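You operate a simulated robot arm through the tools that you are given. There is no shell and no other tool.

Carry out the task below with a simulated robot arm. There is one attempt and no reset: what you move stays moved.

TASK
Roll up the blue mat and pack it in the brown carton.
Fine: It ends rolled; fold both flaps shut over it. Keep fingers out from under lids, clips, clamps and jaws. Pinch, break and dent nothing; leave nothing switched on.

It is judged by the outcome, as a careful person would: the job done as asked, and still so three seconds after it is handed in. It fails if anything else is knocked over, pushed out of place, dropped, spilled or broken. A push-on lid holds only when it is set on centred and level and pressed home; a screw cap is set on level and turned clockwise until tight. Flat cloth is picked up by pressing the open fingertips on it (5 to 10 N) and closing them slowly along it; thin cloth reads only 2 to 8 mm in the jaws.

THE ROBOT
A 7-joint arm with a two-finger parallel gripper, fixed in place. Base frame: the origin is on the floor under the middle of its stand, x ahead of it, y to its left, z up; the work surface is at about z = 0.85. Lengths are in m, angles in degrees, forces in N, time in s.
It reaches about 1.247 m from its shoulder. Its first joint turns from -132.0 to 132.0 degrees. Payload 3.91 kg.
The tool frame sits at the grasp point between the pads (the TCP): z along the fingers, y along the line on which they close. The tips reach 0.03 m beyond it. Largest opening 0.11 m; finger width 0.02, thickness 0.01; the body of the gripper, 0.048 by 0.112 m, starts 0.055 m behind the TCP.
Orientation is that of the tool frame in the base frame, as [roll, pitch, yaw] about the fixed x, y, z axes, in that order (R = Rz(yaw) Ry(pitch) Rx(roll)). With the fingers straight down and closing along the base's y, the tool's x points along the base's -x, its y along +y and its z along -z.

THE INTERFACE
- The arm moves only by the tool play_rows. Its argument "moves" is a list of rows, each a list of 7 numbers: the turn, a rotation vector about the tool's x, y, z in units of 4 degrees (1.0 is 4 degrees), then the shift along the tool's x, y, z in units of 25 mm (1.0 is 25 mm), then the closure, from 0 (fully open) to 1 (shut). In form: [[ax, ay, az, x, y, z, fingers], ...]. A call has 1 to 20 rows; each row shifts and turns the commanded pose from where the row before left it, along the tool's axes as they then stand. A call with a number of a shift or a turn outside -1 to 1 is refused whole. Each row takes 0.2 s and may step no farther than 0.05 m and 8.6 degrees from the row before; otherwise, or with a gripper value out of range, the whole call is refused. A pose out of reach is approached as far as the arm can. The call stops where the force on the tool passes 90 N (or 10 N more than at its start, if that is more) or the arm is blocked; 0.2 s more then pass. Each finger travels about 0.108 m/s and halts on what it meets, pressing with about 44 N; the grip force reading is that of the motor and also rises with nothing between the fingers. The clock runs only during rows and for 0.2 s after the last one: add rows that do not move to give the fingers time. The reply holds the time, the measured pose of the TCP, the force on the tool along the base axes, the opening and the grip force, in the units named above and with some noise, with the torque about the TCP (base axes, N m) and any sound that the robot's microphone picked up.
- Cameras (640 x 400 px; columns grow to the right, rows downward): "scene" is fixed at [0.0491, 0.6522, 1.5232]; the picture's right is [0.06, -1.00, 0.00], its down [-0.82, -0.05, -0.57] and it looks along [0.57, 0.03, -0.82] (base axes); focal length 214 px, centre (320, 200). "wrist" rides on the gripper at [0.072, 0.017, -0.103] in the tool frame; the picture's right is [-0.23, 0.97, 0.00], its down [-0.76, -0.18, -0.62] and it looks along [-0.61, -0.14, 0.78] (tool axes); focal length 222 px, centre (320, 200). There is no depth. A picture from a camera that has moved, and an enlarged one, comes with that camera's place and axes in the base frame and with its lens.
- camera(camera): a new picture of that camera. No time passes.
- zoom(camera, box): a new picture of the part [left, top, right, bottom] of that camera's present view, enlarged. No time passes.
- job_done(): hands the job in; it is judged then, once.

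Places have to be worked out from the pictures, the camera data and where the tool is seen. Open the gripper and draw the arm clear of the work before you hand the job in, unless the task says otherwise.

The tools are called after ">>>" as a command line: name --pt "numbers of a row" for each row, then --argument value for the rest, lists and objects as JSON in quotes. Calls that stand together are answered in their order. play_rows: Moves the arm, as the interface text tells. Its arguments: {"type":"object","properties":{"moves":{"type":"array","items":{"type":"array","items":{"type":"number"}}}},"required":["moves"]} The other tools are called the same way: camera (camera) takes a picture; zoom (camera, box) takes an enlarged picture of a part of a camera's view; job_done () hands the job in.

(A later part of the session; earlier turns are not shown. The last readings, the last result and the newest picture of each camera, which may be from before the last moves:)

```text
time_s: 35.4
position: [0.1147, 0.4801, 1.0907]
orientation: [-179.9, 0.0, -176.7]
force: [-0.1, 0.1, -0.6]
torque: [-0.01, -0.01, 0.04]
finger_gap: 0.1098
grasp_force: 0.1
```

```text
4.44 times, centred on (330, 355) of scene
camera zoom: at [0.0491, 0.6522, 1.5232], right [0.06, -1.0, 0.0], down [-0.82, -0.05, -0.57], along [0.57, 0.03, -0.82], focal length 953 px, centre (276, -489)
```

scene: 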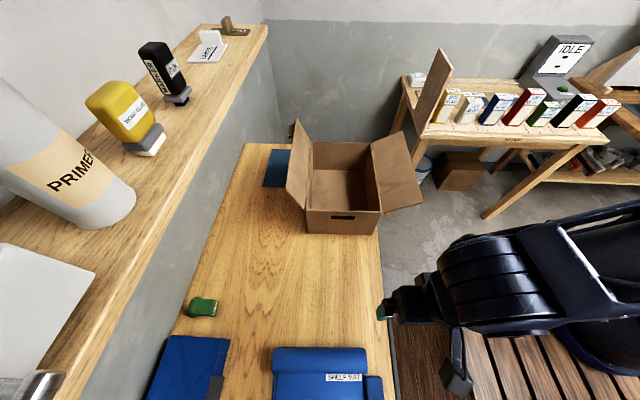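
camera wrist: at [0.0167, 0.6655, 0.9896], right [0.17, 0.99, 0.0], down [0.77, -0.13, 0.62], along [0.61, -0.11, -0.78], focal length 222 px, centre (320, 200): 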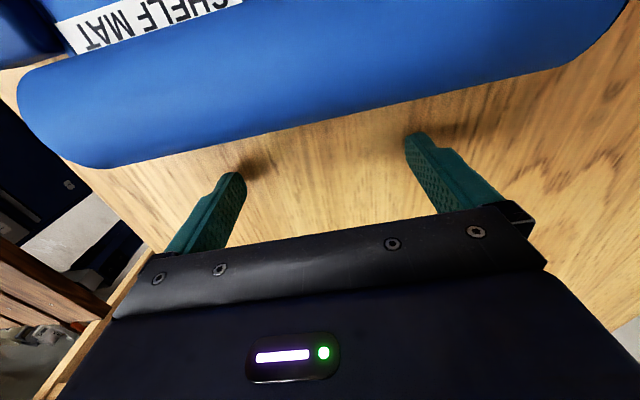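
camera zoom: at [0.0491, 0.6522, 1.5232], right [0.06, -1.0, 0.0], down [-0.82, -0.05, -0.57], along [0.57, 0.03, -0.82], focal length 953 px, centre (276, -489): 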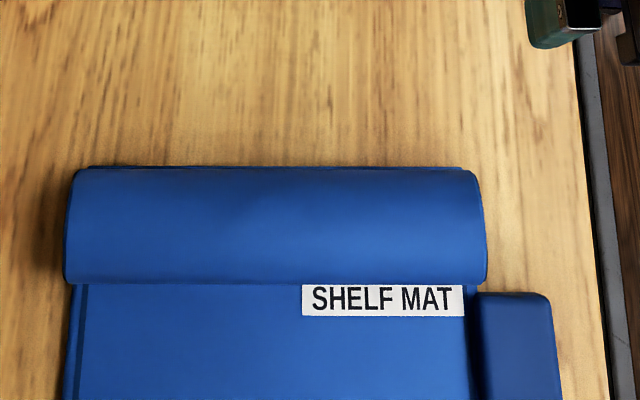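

The roll sits against the panel and stays. Before picking it up I want a profile view of roll, panel and tab, so I swing the wrist camera to look along +y from the robot side.

>>> play_rows --pt "0 0 -1 0 -0.3 0 0" --pt "0 0 -1 0 -0.3 0 0" --pt "0 0 -1 0 -0.3 0 0" --pt "0 0 -1 0 0 0 0" --pt "0 0 -1 0 0 0 0" --pt "0 0 -1 0 0 0 0" --pt "0 0 -1 0 0 0 0" --pt "0 0 -1 0 0 0 0" --pt "0 0 -1 0 0 0 0" --pt "0 0 -1 0 0 0 0" --pt "0 0 -1 0 0 0 0" --pt "0 0 -1 0 0 0 0" --pt "0 0 -1 0 0 0 0" --pt "0 0 -1 0 0 0 0" --pt "0 0 -1 0 0 0 0" --pt "0 0 -1 0 0 0 0" --pt "0 0 -1 0 0 0 0" --pt "0 0 -1 0 0 0 0" --pt "0 0 -1 0 0 0 0" --pt "0 0 -1 0 0 0 0"

>>> camera --camera "wrist"

```text
time_s: 39.6
position: [0.118, 0.4563, 1.0865]
orientation: [-180.0, 0.0, -96.6]
force: [0.1, -0.2, 0.8]
torque: [0.0, 0.01, 0.04]
finger_gap: 0.11
grasp_force: 0.2
```

```text
taken
camera wrist: at [0.0929, 0.3862, 1.1894], right [-0.94, 0.34, 0.0], down [0.26, 0.74, 0.62], along [0.21, 0.59, -0.78], focal length 222 px, centre (320, 200)
```

wrist: 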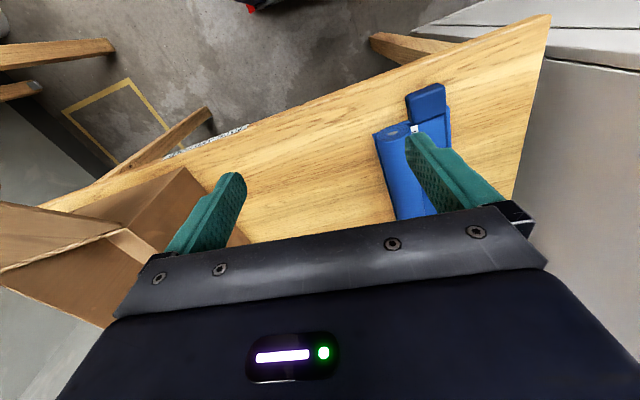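

I shift toward −x and lower a little to see the roll's end face and panel edge-on.

>>> play_rows --pt "0 0 0 0.5 1 0.5 0" --pt "0 0 0 0.5 1 0.5 0" --pt "0 0 0 0.5 1 0.5 0" --pt "0 0 0 0 1 0.5 0" --pt "0 0 0 0 1 0.5 0"

>>> camera --camera "wrist"

>>> zoom --camera "wrist" --box '[220, 60, 420, 230]'

```text
time_s: 40.8
position: [-0.0128, 0.4349, 1.0227]
orientation: [-179.9, 0.0, -96.7]
force: [0.3, -0.2, 0.4]
torque: [0.02, 0.04, 0.0]
finger_gap: 0.1098
grasp_force: 0.1
```

```text
taken
camera wrist: at [-0.0374, 0.3652, 1.1252], right [-0.94, 0.34, 0.0], down [0.26, 0.74, 0.62], along [0.21, 0.59, -0.78], focal length 222 px, centre (320, 200)
```

wrist: 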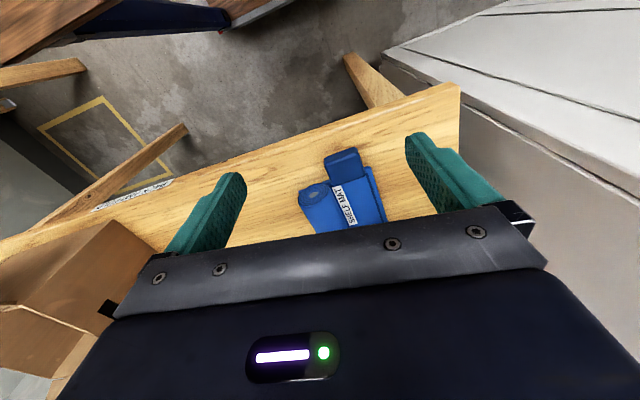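

```text
2.35 times, centred on (320, 145) of wrist
camera zoom: at [-0.0374, 0.3652, 1.1252], right [-0.94, 0.34, 0.0], down [0.26, 0.74, 0.62], along [0.21, 0.59, -0.78], focal length 523 px, centre (320, 329)
```

zoom: 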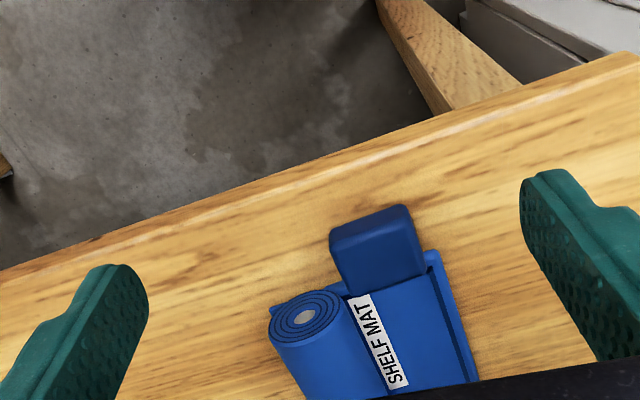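

The end face shows a neat spiral with core; the tab is a small block on the panel's side. I zoom further to measure roll, panel and tab heights.

>>> zoom --camera "wrist" --box '[285, 135, 405, 235]'

>>> zoom --camera "scene" --box '[250, 330, 400, 400]'

```text
4.00 times, centred on (345, 185) of wrist
camera zoom: at [-0.0374, 0.3652, 1.1252], right [-0.94, 0.34, 0.0], down [0.26, 0.74, 0.62], along [0.21, 0.59, -0.78], focal length 888 px, centre (220, 260)
```

zoom: 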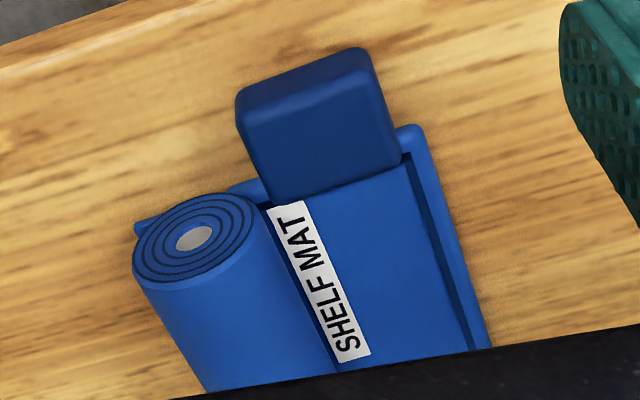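

```text
4.27 times, centred on (325, 365) of scene
camera zoom: at [0.0491, 0.6522, 1.5232], right [0.06, -1.0, 0.0], down [-0.82, -0.05, -0.57], along [0.57, 0.03, -0.82], focal length 915 px, centre (299, -504)
```

zoom: 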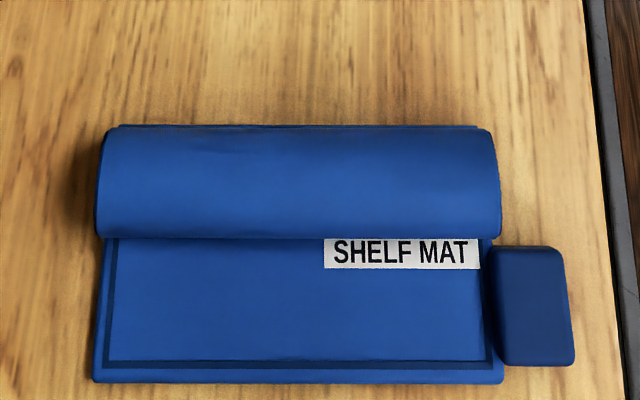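

The roll (r≈25 mm, axis near x≈0.036) is parked on a base plate with panel and side tab; overall length along the roll is ~0.26 m (tab end y≈0.502, far end y≈0.764). Now I measure the carton's interior closely.

>>> zoom --camera "scene" --box '[280, 110, 430, 240]'

>>> zoom --camera "scene" --box '[280, 180, 400, 240]'

>>> zoom --camera "scene" --box '[260, 110, 330, 190]'

```text
3.08 times, centred on (355, 175) of scene
camera zoom: at [0.0491, 0.6522, 1.5232], right [0.06, -1.0, 0.0], down [-0.82, -0.05, -0.57], along [0.57, 0.03, -0.82], focal length 660 px, centre (212, 277)
```

zoom: 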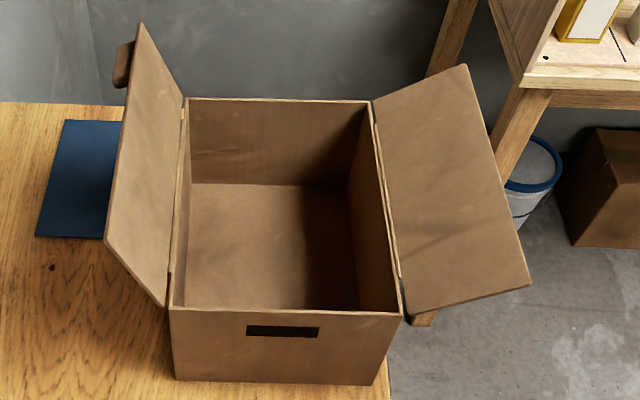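

```text
5.33 times, centred on (340, 210) of scene
camera zoom: at [0.0491, 0.6522, 1.5232], right [0.06, -1.0, 0.0], down [-0.82, -0.05, -0.57], along [0.57, 0.03, -0.82], focal length 1144 px, centre (213, 147)
```

zoom: 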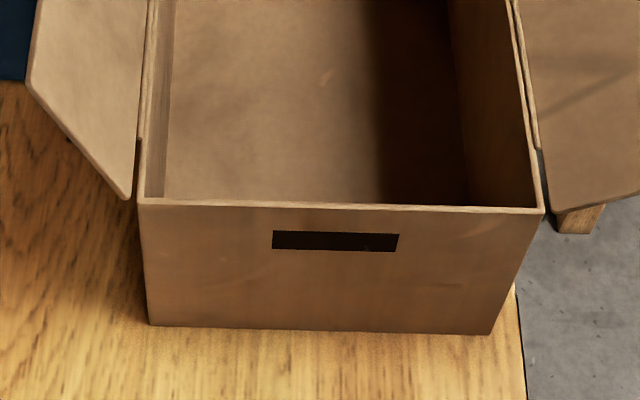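

```text
5.00 times, centred on (295, 150) of scene
camera zoom: at [0.0491, 0.6522, 1.5232], right [0.06, -1.0, 0.0], down [-0.82, -0.05, -0.57], along [0.57, 0.03, -0.82], focal length 1072 px, centre (445, 450)
```

zoom: 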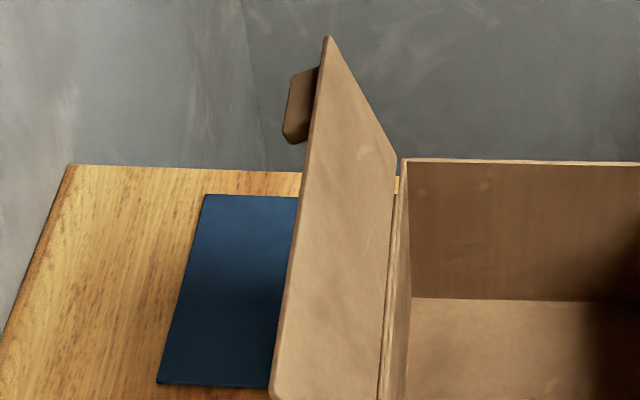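

All five slats are wound and the roll travelled exactly onto the base plate (axis ≈ x 0.029, y mid ≈ 0.651, r ≈ 25.5 mm). The carton interior is about x 0.384–0.670, y 0.50–0.71, so the mat must lie along x. I now align the gripper over the roll with fingers closing across it (yaw ≈ −86.7°).

>>> play_rows --pt "0 0 -0.83 0 0 0 0" --pt "0 0 -0.83 0 0 0 0" --pt "0 0 -0.84 0 0 0 0" --pt "0 0 0 -0.95 -0.23 0 0" --pt "0 0 0 -0.95 -0.23 0 0" --pt "0 0 0 -0.95 -0.23 0 0" --pt "0 0 0 -0.95 -0.23 0 0" --pt "0 0 0 -0.95 -0.23 0 0" --pt "0 0 0 -0.95 -0.23 0 0" --pt "0 0 0 -0.95 -0.23 0 0" --pt "0 0 0 -0.95 -0.23 0 0" --pt "0 0 0 -0.95 -0.23 0 0"

>>> camera --camera "wrist"

>>> camera --camera "scene"

```text
time_s: 43.4
position: [0.0286, 0.6488, 1.0247]
orientation: [179.9, 0.1, -86.6]
force: [0.0, 0.2, -0.2]
torque: [0.02, -0.04, 0.02]
finger_gap: 0.1101
grasp_force: 0.0
```

```text
taken
camera wrist: at [0.0165, 0.5759, 1.1267], right [-0.99, 0.17, 0.0], down [0.13, 0.77, 0.62], along [0.11, 0.61, -0.78], focal length 222 px, centre (320, 200)
```

wrist: 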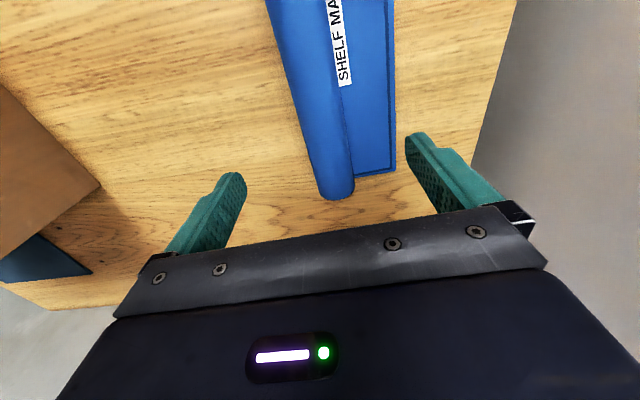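

```text
taken
```

scene: 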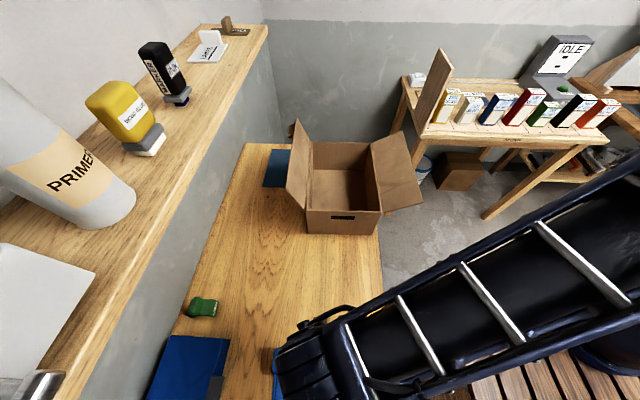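

The roll is centred between the fingers to within 2 mm. I descend to TCP z≈0.895 so the tips stop ~5 mm above the panel.

>>> play_rows --pt "0 0 0 0 0 1 0" --pt "0 0 0 0 0 1 0" --pt "0 0 0 0 0 1 0" --pt "0 0 0 0 0 1 0" --pt "0 0 0 0 0 0.7 0" --pt "0 0 0 0 0 0.3 0" --pt "0 0 0 0 0 0 0"

>>> camera --camera "wrist"

```text
time_s: 45.0
position: [0.0279, 0.652, 0.9001]
orientation: [180.0, 0.0, -86.6]
force: [0.2, -0.2, -0.7]
torque: [0.0, -0.01, 0.01]
finger_gap: 0.11
grasp_force: 0.2
```

```text
taken
camera wrist: at [0.0162, 0.5791, 1.0029], right [-0.99, 0.17, 0.0], down [0.13, 0.77, 0.62], along [0.11, 0.61, -0.78], focal length 222 px, centre (320, 200)
```

wrist: 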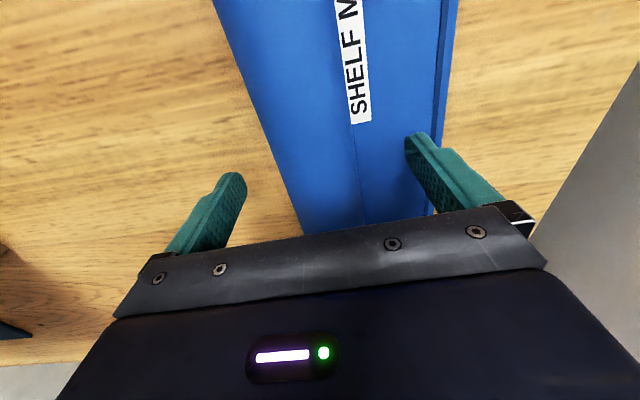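

Roll is centred between the fingers. I lower 5 mm more and close gradually to feel the contact.

>>> play_rows --pt "0 0 0 0 0 0.2 0.2" --pt "0 0 0 0 0 0 0.35" --pt "0 0 0 0 0 0 0.45" --pt "0 0 0 0 0 0 0.5" --pt "0 0 0 0 0 0 0.53" --pt "0 0 0 0 0 0 0.53"

>>> camera --camera "wrist"

```text
time_s: 46.4
position: [0.0278, 0.6525, 0.8947]
orientation: [-180.0, -0.1, -86.6]
force: [0.3, 0.1, -0.9]
torque: [0.03, -0.02, -0.02]
finger_gap: 0.0517
grasp_force: 0.0
```

```text
taken
camera wrist: at [0.016, 0.579, 0.9972], right [-0.99, 0.17, 0.0], down [0.13, 0.77, 0.62], along [0.11, 0.61, -0.78], focal length 222 px, centre (320, 200)
```

wrist: 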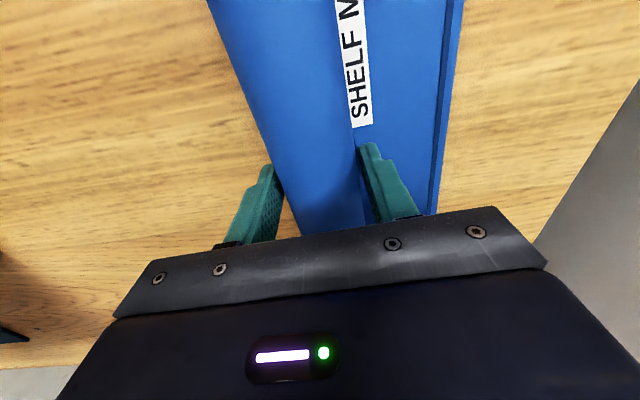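

Gap 52 mm and just about touching with no force. I close further.

>>> play_rows --pt "0 0 0 0 0 0 0.56" --pt "0 0 0 0 0 0 0.6" --pt "0 0 0 0 0 0 0.64" --pt "0 0 0 0 0 0 0.64" --pt "0 0 0 0 0 0 0.64"

>>> camera --camera "wrist"

```text
time_s: 47.6
position: [0.0276, 0.6522, 0.8946]
orientation: [179.9, 0.0, -86.8]
force: [4.0, 1.2, 0.0]
torque: [0.06, -0.06, 0.01]
finger_gap: 0.0474
grasp_force: 44.1
```

```text
taken
camera wrist: at [0.0161, 0.5791, 0.9972], right [-0.99, 0.17, 0.0], down [0.13, 0.77, 0.62], along [0.11, 0.61, -0.78], focal length 222 px, centre (320, 200)
```

wrist: 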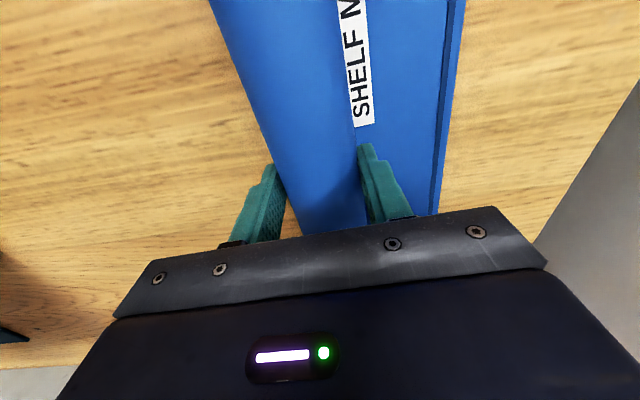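

Gripped at 47 mm with 44 N. I lift slowly a few centimetres and look at how the panel follows.

>>> play_rows --pt "0 0 0 0 0 -0.2 0.64" --pt "0 0 0 0 0 -0.3 0.64" --pt "0 0 0 0 0 -0.4 0.64" --pt "0 0 0 0 0 -0.4 0.64" --pt "0 0 0 0 0 0 0.64"

>>> camera --camera "wrist"

>>> camera --camera "scene"

```text
time_s: 48.8
position: [0.0288, 0.6506, 0.9259]
orientation: [-180.0, 0.0, -86.6]
force: [0.4, 0.5, -4.8]
torque: [0.14, -0.18, 0.02]
finger_gap: 0.0473
grasp_force: 44.4
```

```text
taken
camera wrist: at [0.0161, 0.5775, 1.0299], right [-0.99, 0.17, 0.0], down [0.13, 0.77, 0.62], along [0.11, 0.61, -0.78], focal length 222 px, centre (320, 200)
```

wrist: 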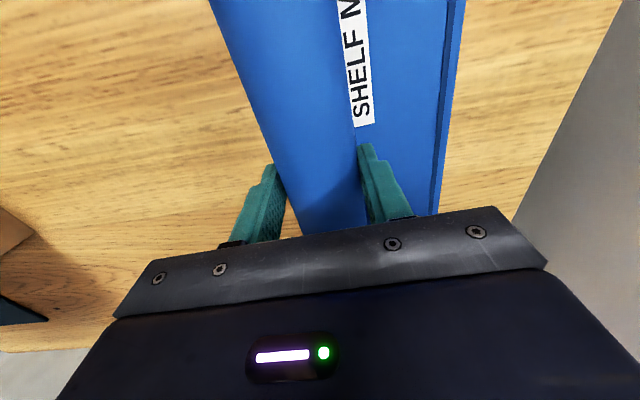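

```text
taken
```

scene: 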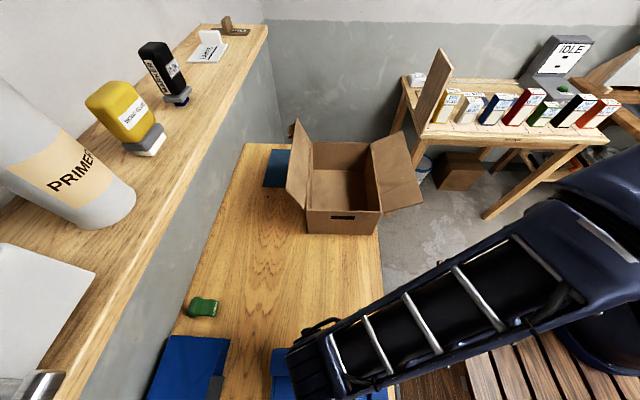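

The whole mat lifts as one piece (~4.8 N) and stays rolled. I raise it smoothly to z≈1.2.

>>> play_rows --pt "0 0 0 0 0 -0.5 0.64" --pt "0 0 0 0 0 -0.7 0.64" --pt "0 0 0 0 0 -0.7 0.64" --pt "0 0 0 0 0 -0.7 0.64" --pt "0 0 0 0 0 -0.7 0.64" --pt "0 0 0 0 0 -0.7 0.64" --pt "0 0 0 0 0 -0.7 0.64" --pt "0 0 0 0 0 -0.7 0.64" --pt "0 0 0 0 0 -0.7 0.64" --pt "0 0 0 0 0 -0.7 0.64" --pt "0 0 0 0 0 -0.7 0.64" --pt "0 0 0 0 0 -0.7 0.64" --pt "0 0 0 0 0 -0.7 0.64" --pt "0 0 0 0 0 -0.7 0.64" --pt "0 0 0 0 0 -0.7 0.64" --pt "0 0 0 0 0 -0.7 0.64" --pt "0 0 0 0 0 -0.4 0.64" --pt "0 0 0 0 0 0 0.64"

>>> camera --camera "wrist"

>>> camera --camera "scene"

```text
time_s: 52.6
position: [0.0275, 0.6496, 1.2145]
orientation: [180.0, 0.0, -86.7]
force: [0.6, -0.1, -5.4]
torque: [0.13, -0.15, -0.03]
finger_gap: 0.0472
grasp_force: 43.7
```

```text
taken
camera wrist: at [0.0159, 0.5769, 1.3161], right [-0.99, 0.17, 0.0], down [0.13, 0.77, 0.62], along [0.11, 0.61, -0.78], focal length 222 px, centre (320, 200)
```

wrist: 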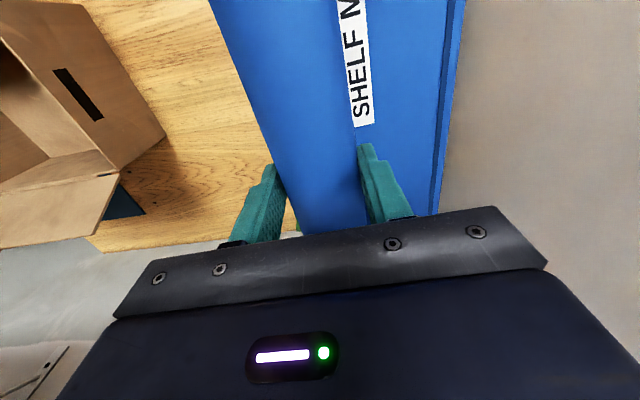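

```text
taken
```

scene: 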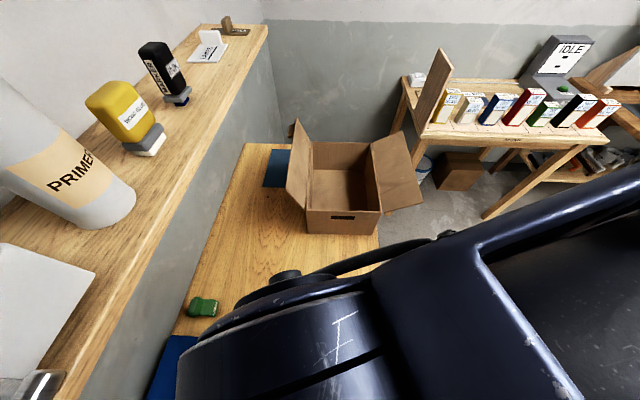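

Held firmly. I rotate the wrist 92° (yaw −86.7 → −179) so the roll axis lies along x with the tab toward −x.

>>> play_rows --pt "0 0 0.5 0 0 0 0.64" --pt "0 0 1 0 0 0 0.64" --pt "0 0 1 0 0 0 0.64" --pt "0 0 1 0 0 0 0.64" --pt "0 0 1 0 0 0 0.64" --pt "0 0 1 0 0 0 0.64" --pt "0 0 1 0 0 0 0.64" --pt "0 0 1 0 0 0 0.64" --pt "0 0 1 0 0 0 0.64" --pt "0 0 1 0 0 0 0.64" --pt "0 0 1 0 0 0 0.64" --pt "0 0 1 0 0 0 0.64" --pt "0 0 1 0 0 0 0.64" --pt "0 0 1 0 0 0 0.64" --pt "0 0 1 0 0 0 0.64" --pt "0 0 1 0 0 0 0.64" --pt "0 0 1 0 0 0 0.64" --pt "0 0 1 0 0 0 0.64" --pt "0 0 1 0 0 0 0.64" --pt "0 0 1 0 0 0 0.64"

>>> play_rows --pt "0 0 1 0 0 0 0.64" --pt "0 0 1 0 0 0 0.64" --pt "0 0 1 0 0 0 0.64" --pt "0 0 0.6 0 0 0 0.64" --pt "0 0 0 0 0 0 0.64"

>>> camera --camera "wrist"

>>> camera --camera "scene"

```text
time_s: 56.8
position: [0.028, 0.651, 1.2129]
orientation: [180.0, -0.1, -164.6]
force: [-0.9, -0.3, -5.3]
torque: [-0.14, -0.16, 0.0]
finger_gap: 0.0474
grasp_force: 44.1
```

```text
time_s: 58.0
position: [0.0292, 0.6512, 1.2115]
orientation: [179.9, -0.1, -179.2]
force: [0.8, -0.6, -4.6]
torque: [-0.17, -0.11, 0.01]
finger_gap: 0.0472
grasp_force: 43.4
```

```text
taken
camera wrist: at [-0.0426, 0.6673, 1.3142], right [0.21, 0.98, 0.0], down [0.76, -0.17, 0.62], along [0.61, -0.13, -0.78], focal length 222 px, centre (320, 200)
```

wrist: 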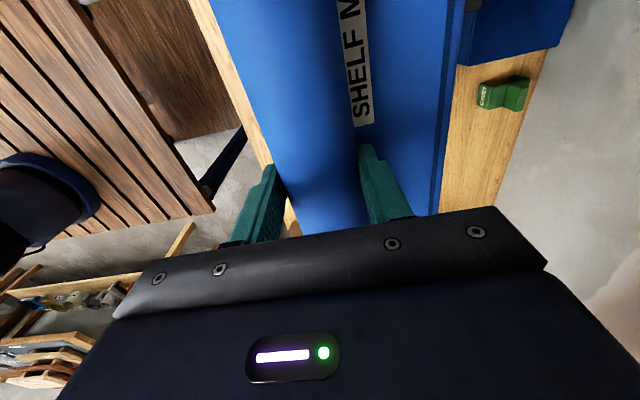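

```text
taken
```

scene: 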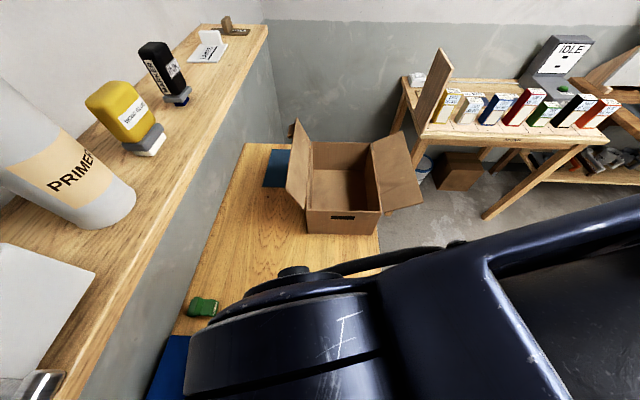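

Orientation is right. I carry the mat forward over the carton to about (0.545, 0.58) at this height.

>>> play_rows --pt "0 0 0 -0.5 -0.08 0 0.64" --pt "0 0 0 -0.86 -0.13 0 0.64" --pt "0 0 0 -0.86 -0.13 0 0.64" --pt "0 0 0 -0.86 -0.13 0 0.64" --pt "0 0 0 -0.86 -0.13 0 0.64" --pt "0 0 0 -0.86 -0.13 0 0.64" --pt "0 0 0 -0.86 -0.13 0 0.64" --pt "0 0 0 -0.86 -0.13 0 0.64" --pt "0 0 0 -0.86 -0.13 0 0.64" --pt "0 0 0 -0.86 -0.13 0 0.64" --pt "0 0 0 -0.86 -0.13 0 0.64" --pt "0 0 0 -0.86 -0.13 0 0.64" --pt "0 0 0 -0.86 -0.13 0 0.64" --pt "0 0 0 -0.86 -0.13 0 0.64" --pt "0 0 0 -0.86 -0.13 0 0.64" --pt "0 0 0 -0.86 -0.13 0 0.64" --pt "0 0 0 -0.86 -0.13 0 0.64" --pt "0 0 0 -0.86 -0.13 0 0.64" --pt "0 0 0 -0.5 -0.08 0 0.64" --pt "0 0 0 0 0 0 0.64"

>>> camera --camera "wrist"

>>> camera --camera "scene"

```text
time_s: 62.2
position: [0.4185, 0.5995, 1.2132]
orientation: [180.0, -0.1, -179.0]
force: [-0.7, -0.2, -5.0]
torque: [-0.19, -0.08, 0.0]
finger_gap: 0.0476
grasp_force: 44.3
```

```text
taken
camera wrist: at [0.347, 0.6155, 1.3154], right [0.21, 0.98, 0.0], down [0.76, -0.16, 0.62], along [0.61, -0.13, -0.78], focal length 222 px, centre (320, 200)
```

wrist: 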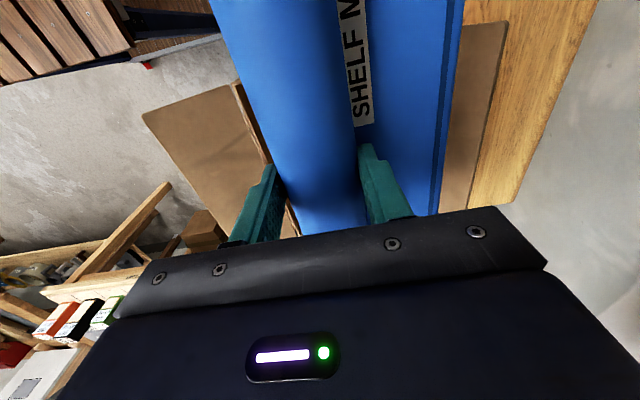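

```text
taken
```

scene: 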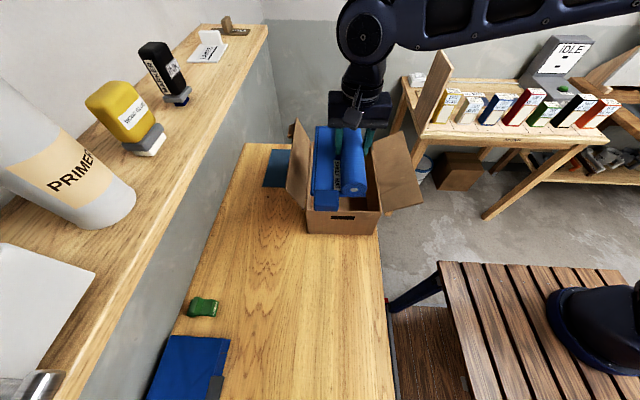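

The mat hangs level, rolled, tab toward −x. I continue the last 13 cm to be over the carton's middle.

>>> play_rows --pt "0 0 0 -0.6 -0.14 0 0.64" --pt "0 0 0 -0.9 -0.14 0 0.64" --pt "0 0 0 -0.9 -0.14 0 0.64" --pt "0 0 0 -0.9 -0.14 0 0.64" --pt "0 0 0 -0.9 -0.15 0 0.64" --pt "0 0 0 -0.6 -0.15 0 0.64" --pt "0 0 0 -0.25 0 0 0.64" --pt "0 0 0 0 0 0 0.64"

>>> camera --camera "wrist"

>>> zoom --camera "scene" --box '[260, 50, 460, 250]'

```text
time_s: 64.0
position: [0.5448, 0.579, 1.2117]
orientation: [-180.0, 0.0, -179.0]
force: [-0.4, 0.5, -5.3]
torque: [-0.18, -0.11, 0.01]
finger_gap: 0.0474
grasp_force: 44.3
```

```text
taken
camera wrist: at [0.4733, 0.5949, 1.3144], right [0.21, 0.98, 0.0], down [0.76, -0.17, 0.62], along [0.61, -0.13, -0.78], focal length 222 px, centre (320, 200)
```

wrist: 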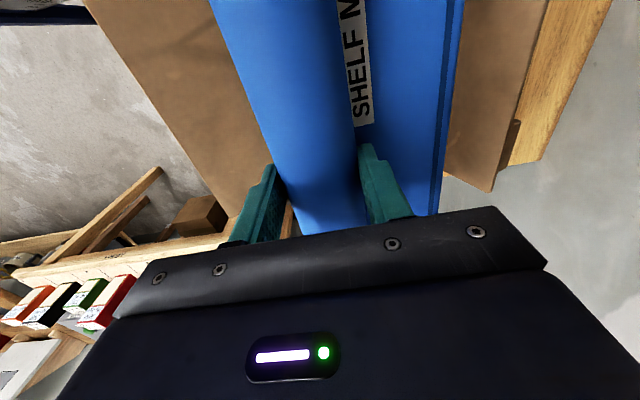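

```text
2.00 times, centred on (360, 150) of scene
camera zoom: at [0.0491, 0.6522, 1.5232], right [0.06, -1.0, 0.0], down [-0.82, -0.05, -0.57], along [0.57, 0.03, -0.82], focal length 429 px, centre (240, 300)
```

zoom: 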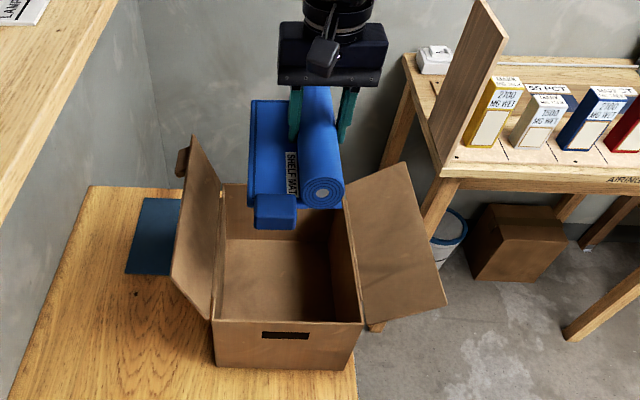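

The mat is over the opening with the tab end at x≈0.396 and far end ≈0.66, inside the walls. I adjust +9 mm in y, −2 mm in x, and lower to just above the rim to check clearances.

>>> play_rows --pt "0 0 0 0.08 0.36 0.4 0.64" --pt "0 0 0 0 0 0.8 0.64" --pt "0 0 0 0 0 0.8 0.64" --pt "0 0 0 0 0 0.8 0.64" --pt "0 0 0 0 0 0.8 0.64" --pt "0 0 0 0 0 0.8 0.64" --pt "0 0 0 0 0 0.8 0.64" --pt "0 0 0 0 0 0.6 0.64" --pt "0 0 0 0 0 0 0.64"

>>> camera --camera "wrist"

>>> zoom --camera "scene" --box '[260, 50, 460, 250]'

>>> camera --camera "scene"

```text
time_s: 66.0
position: [0.5431, 0.5893, 1.0666]
orientation: [-180.0, 0.0, -179.1]
force: [-0.6, 0.4, -5.9]
torque: [-0.16, -0.14, -0.01]
finger_gap: 0.0472
grasp_force: 44.0
```

```text
taken
camera wrist: at [0.472, 0.6055, 1.1688], right [0.21, 0.98, 0.0], down [0.76, -0.16, 0.62], along [0.61, -0.13, -0.78], focal length 222 px, centre (320, 200)
```

wrist: 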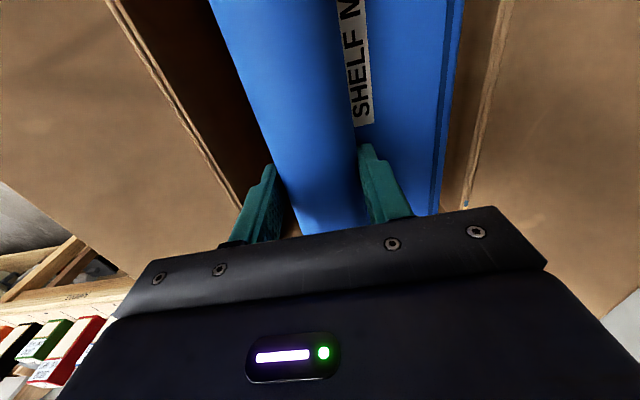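

```text
2.00 times, centred on (360, 150) of scene
camera zoom: at [0.0491, 0.6522, 1.5232], right [0.06, -1.0, 0.0], down [-0.82, -0.05, -0.57], along [0.57, 0.03, -0.82], focal length 429 px, centre (240, 300)
```

zoom: 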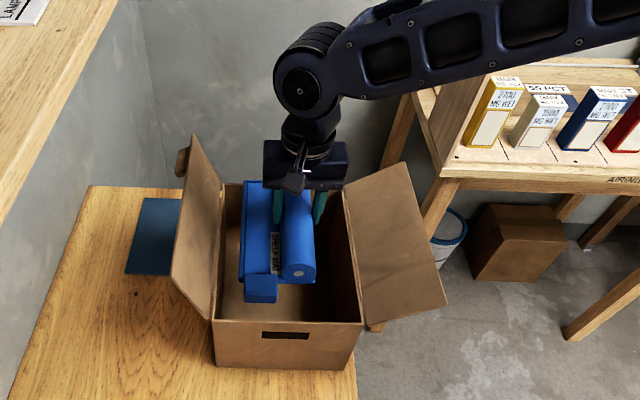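

```text
taken
```

scene: 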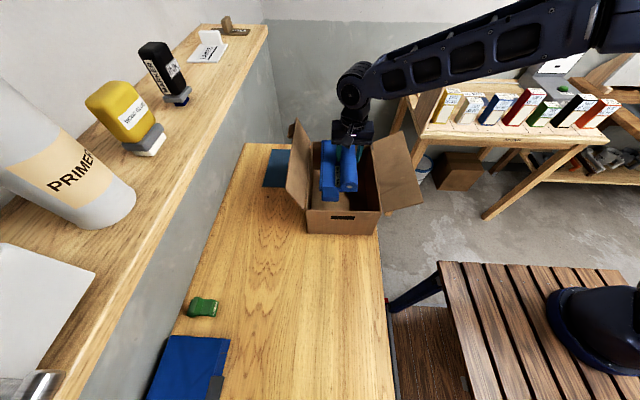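

Everything clears: mat centred in the opening, forearm well above the right flap. I continue lowering slowly.

>>> play_rows --pt "0 0 0 0 0 0.4 0.64" --pt "0 0 0 0 0 0.6 0.64" --pt "0 0 0 0 0 0.6 0.64" --pt "0 0 0 0 0 0.6 0.64" --pt "0 0 0 0 0 0.6 0.64" --pt "0 0 0 0 0 0.6 0.64" --pt "0 0 0 0 0 0.4 0.64" --pt "0 0 0 0 0 0 0.64"

>>> camera --camera "wrist"

>>> zoom --camera "scene" --box '[260, 50, 460, 250]'

```text
time_s: 67.8
position: [0.5419, 0.5886, 0.9726]
orientation: [180.0, 0.0, -179.0]
force: [0.0, -0.7, -5.2]
torque: [-0.16, -0.09, 0.0]
finger_gap: 0.0472
grasp_force: 44.3
```

```text
taken
camera wrist: at [0.4715, 0.6045, 1.0758], right [0.21, 0.98, 0.0], down [0.76, -0.16, 0.62], along [0.61, -0.13, -0.78], focal length 222 px, centre (320, 200)
```

wrist: 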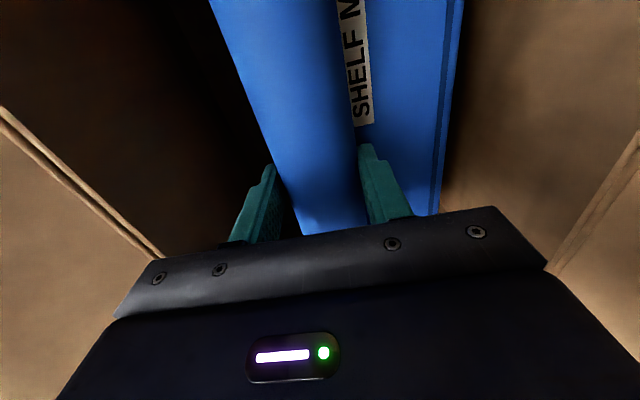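

```text
2.00 times, centred on (360, 150) of scene
camera zoom: at [0.0491, 0.6522, 1.5232], right [0.06, -1.0, 0.0], down [-0.82, -0.05, -0.57], along [0.57, 0.03, -0.82], focal length 429 px, centre (240, 300)
```

zoom: 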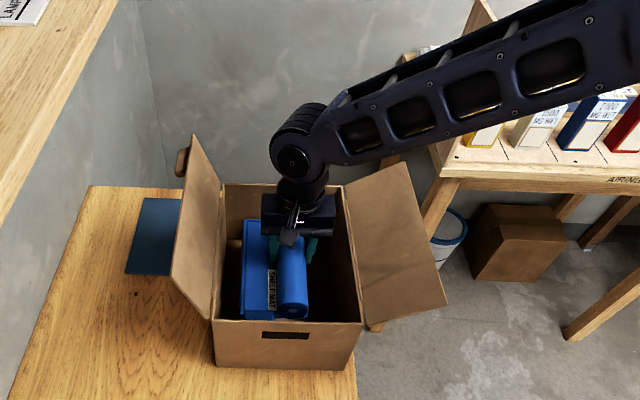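

Clear on all sides. I continue down to a centimetre or so above the floor, then creep.

>>> play_rows --pt "0 0 0 0 0 0.4 0.64" --pt "0 0 0 0 0 0.6 0.64" --pt "0 0 0 0 0 0.6 0.64" --pt "0 0 0 0 0 0.4 0.64" --pt "0 0 0 0 0 0.2 0.64" --pt "0 0 0 0 0 0 0.64"

>>> zoom --camera "scene" --box '[260, 50, 460, 250]'

```text
time_s: 69.2
position: [0.543, 0.5883, 0.9172]
orientation: [-180.0, 0.0, -179.1]
force: [0.4, 0.1, -5.1]
torque: [-0.14, -0.1, 0.01]
finger_gap: 0.0474
grasp_force: 43.6
```

```text
2.00 times, centred on (360, 150) of scene
camera zoom: at [0.0491, 0.6522, 1.5232], right [0.06, -1.0, 0.0], down [-0.82, -0.05, -0.57], along [0.57, 0.03, -0.82], focal length 429 px, centre (240, 300)
```

zoom: 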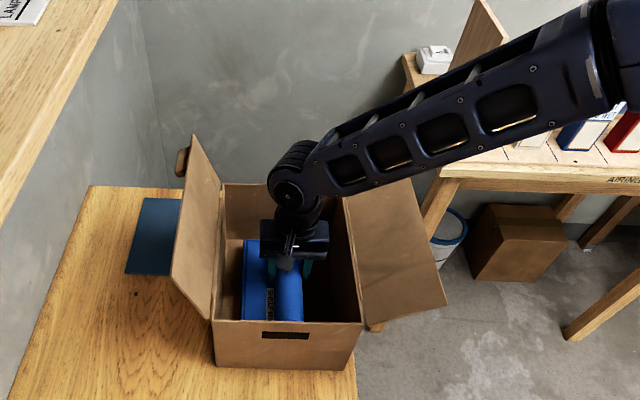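

About 1.7 cm above expected floor contact. I creep down 2.5 mm per row and watch the vertical force.

>>> play_rows --pt "0 0 0 0 0 0.15 0.64" --pt "0 0 0 0 0 0.15 0.64" --pt "0 0 0 0 0 0.1 0.64" --pt "0 0 0 0 0 0 0.64"

>>> zoom --camera "scene" --box '[330, 110, 440, 210]'

>>> camera --camera "wrist"

```text
time_s: 70.2
position: [0.5454, 0.5881, 0.907]
orientation: [-180.0, 0.0, -178.9]
force: [-0.5, 0.1, -4.5]
torque: [-0.17, -0.09, 0.01]
finger_gap: 0.0471
grasp_force: 44.1
```

```text
4.00 times, centred on (385, 160) of scene
camera zoom: at [0.0491, 0.6522, 1.5232], right [0.06, -1.0, 0.0], down [-0.82, -0.05, -0.57], along [0.57, 0.03, -0.82], focal length 858 px, centre (60, 360)
```

zoom: 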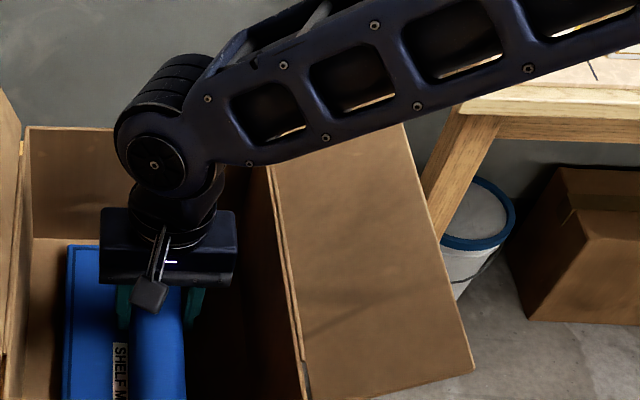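

```text
taken
camera wrist: at [0.4731, 0.604, 1.0092], right [0.21, 0.98, 0.0], down [0.76, -0.16, 0.62], along [0.61, -0.13, -0.78], focal length 222 px, centre (320, 200)
```

wrist: 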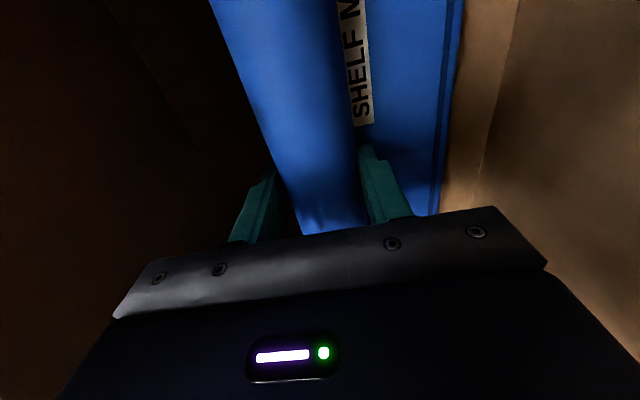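

Still hanging freely and the flap hasn't moved. I creep further down.

>>> play_rows --pt "0 0 0 0 0 0.1 0.64" --pt "0 0 0 0 0 0.1 0.64" --pt "0 0 0 0 0 0 0.64"

>>> zoom --camera "scene" --box '[330, 110, 440, 210]'

```text
time_s: 71.0
position: [0.5443, 0.5887, 0.9029]
orientation: [-180.0, 0.0, -179.0]
force: [-0.2, -0.5, -5.0]
torque: [-0.18, -0.1, 0.0]
finger_gap: 0.0471
grasp_force: 43.4
```

```text
4.00 times, centred on (385, 160) of scene
camera zoom: at [0.0491, 0.6522, 1.5232], right [0.06, -1.0, 0.0], down [-0.82, -0.05, -0.57], along [0.57, 0.03, -0.82], focal length 858 px, centre (60, 360)
```

zoom: 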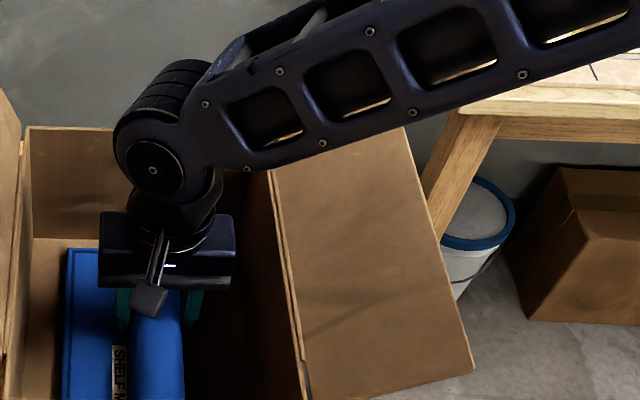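

Still no floor contact; I go on 2 mm per row.

>>> play_rows --pt "0 0 0 0 0 0.08 0.64" --pt "0 0 0 0 0 0.08 0.64" --pt "0 0 0 0 0 0.08 0.64" --pt "0 0 0 0 0 0 0.64"

>>> zoom --camera "scene" --box '[330, 110, 440, 210]'

```text
time_s: 72.0
position: [0.5446, 0.5889, 0.8992]
orientation: [179.9, 0.1, -178.9]
force: [-0.2, -3.9, 25.0]
torque: [0.06, 0.24, 0.01]
finger_gap: 0.0477
grasp_force: 44.2
```

```text
4.00 times, centred on (385, 160) of scene
camera zoom: at [0.0491, 0.6522, 1.5232], right [0.06, -1.0, 0.0], down [-0.82, -0.05, -0.57], along [0.57, 0.03, -0.82], focal length 858 px, centre (60, 360)
```

zoom: 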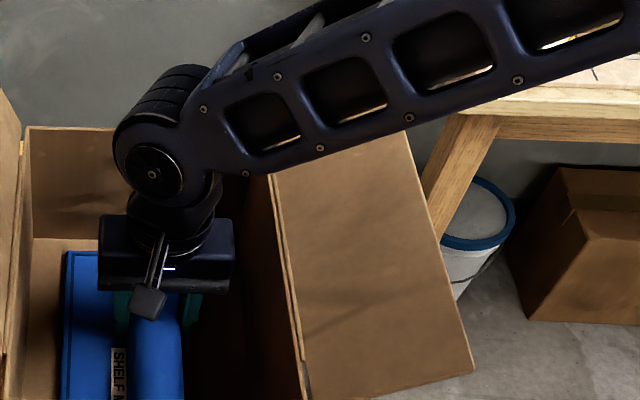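

Floor contact (25 N up). I relieve 2 mm, then open the fingers gradually to release.

>>> play_rows --pt "0 0 0 0 0 -0.08 0.64" --pt "0 0 0 0 0 0 0.58" --pt "0 0 0 0 0 0 0.54" --pt "0 0 0 0 0 0 0.5" --pt "0 0 0 0 0 0 0.45" --pt "0 0 0 0 0 0 0.38" --pt "0 0 0 0 0 0 0.3" --pt "0 0 0 0 0 0 0.3"

>>> camera --camera "wrist"

>>> zoom --camera "scene" --box '[280, 110, 430, 240]'

```text
time_s: 73.8
position: [0.5444, 0.5876, 0.8988]
orientation: [-180.0, 0.0, -178.9]
force: [-0.4, 0.1, 0.0]
torque: [0.0, 0.0, 0.01]
finger_gap: 0.0771
grasp_force: 0.0
```

```text
taken
camera wrist: at [0.472, 0.6044, 1.0008], right [0.21, 0.98, 0.0], down [0.76, -0.17, 0.62], along [0.61, -0.13, -0.78], focal length 222 px, centre (320, 200)
```

wrist: 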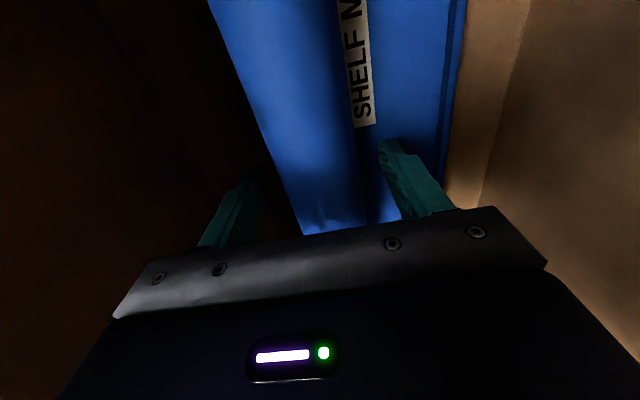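

```text
3.08 times, centred on (355, 175) of scene
camera zoom: at [0.0491, 0.6522, 1.5232], right [0.06, -1.0, 0.0], down [-0.82, -0.05, -0.57], along [0.57, 0.03, -0.82], focal length 660 px, centre (212, 277)
```

zoom: 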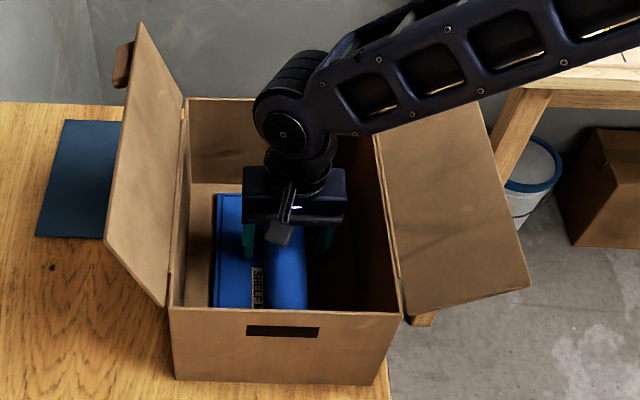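

Released; the roll stays in place. I lift straight up out of the carton.

>>> play_rows --pt "0 0 0 0 0 -0.4 0.3" --pt "0 0 0 0 0 -0.8 0.3" --pt "0 0 0 0 0 -0.9 0.3" --pt "0 0 0 0 0 -0.9 0.3" --pt "0 0 0 0 0 -0.9 0.3" --pt "0 0 0 0 0 -0.9 0.3" --pt "0 0 0 0 0 -0.9 0.3" --pt "0 0 0 0 0 -0.9 0.3" --pt "0 0 0 0 0 -0.9 0.3" --pt "0 0 0 0 0 -0.9 0.3" --pt "0 0 0 0 0 -0.9 0.3" --pt "0 0 0 0 0 -0.9 0.3" --pt "0 0 0 0 0 -0.9 0.3" --pt "0 0 0 0 0 -0.9 0.3" --pt "0 0 0 0 0 -0.9 0.3" --pt "0 0 0 0 0 -0.9 0.3" --pt "0 0 0 0 0 -0.5 0.3"

>>> camera --camera "wrist"

>>> zoom --camera "scene" --box '[260, 90, 440, 240]'

>>> camera --camera "scene"

```text
time_s: 77.4
position: [0.5433, 0.5899, 1.2555]
orientation: [180.0, 0.0, -179.0]
force: [0.5, 0.4, 0.2]
torque: [0.02, 0.04, -0.02]
finger_gap: 0.0768
grasp_force: 0.0
```

```text
taken
camera wrist: at [0.4717, 0.6049, 1.3576], right [0.21, 0.98, 0.0], down [0.76, -0.17, 0.62], along [0.61, -0.13, -0.78], focal length 222 px, centre (320, 200)
```

wrist: 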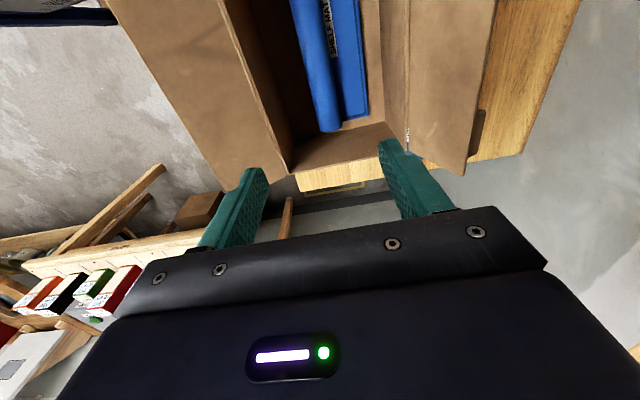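

```text
2.67 times, centred on (350, 165) of scene
camera zoom: at [0.0491, 0.6522, 1.5232], right [0.06, -1.0, 0.0], down [-0.82, -0.05, -0.57], along [0.57, 0.03, -0.82], focal length 572 px, centre (240, 293)
```

zoom: 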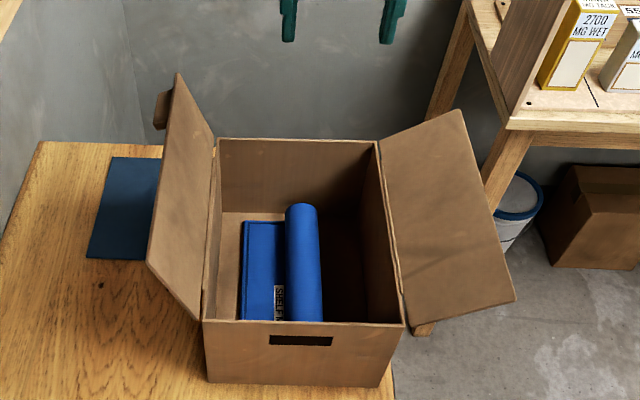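

```text
taken
```

scene: 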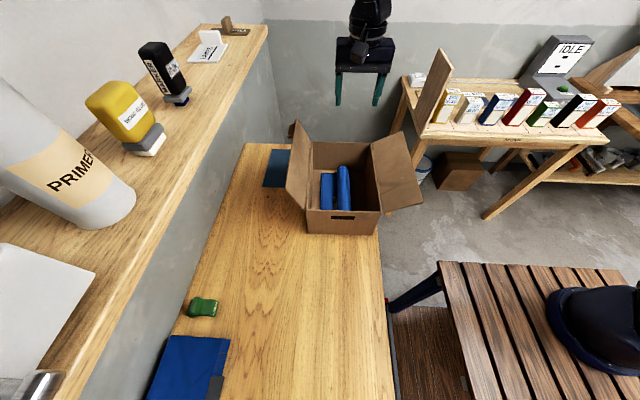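

The mat is in the carton, rolled, well below the rim. Now the flaps: I'll push each from its outside with closed fingers, never reaching beneath. First I go over to the outer side of the left flap (y≈0.84) at safe height.

>>> play_rows --pt "0 0 0 0.17 0.8 0 0.5" --pt "0 0 0 0.17 1 0 0.7" --pt "0 0 0 0.17 1 0 0.9" --pt "0 0 0 0.17 1 0 1" --pt "0 0 0 0.17 1 0 1" --pt "0 0 0 0.17 1 0 1" --pt "0 0 0 0.17 1 0 1" --pt "0 0 0 0.17 1 0 1" --pt "0 0 0 0.17 1 0 1" --pt "0 0 0 0.17 1 0 1" --pt "0 0 0 0 0.4 0 1"

>>> camera --camera "wrist"

>>> camera --camera "scene"

```text
time_s: 79.8
position: [0.4912, 0.8157, 1.2507]
orientation: [-180.0, -0.1, -179.0]
force: [0.8, -0.4, -0.8]
torque: [0.02, -0.01, 0.01]
finger_gap: 0.0001
grasp_force: 37.4
out of reach, approached as far as the arm can: row 10, 11
```

```text
taken
camera wrist: at [0.4195, 0.8314, 1.3521], right [0.21, 0.98, 0.0], down [0.76, -0.16, 0.62], along [0.61, -0.13, -0.78], focal length 222 px, centre (320, 200)
```

wrist: 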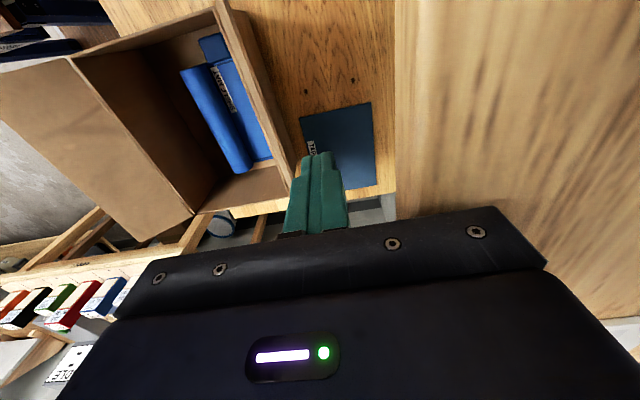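

```text
taken
```

scene: 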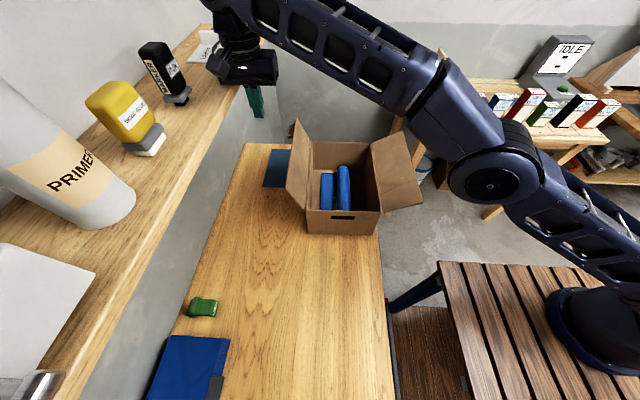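

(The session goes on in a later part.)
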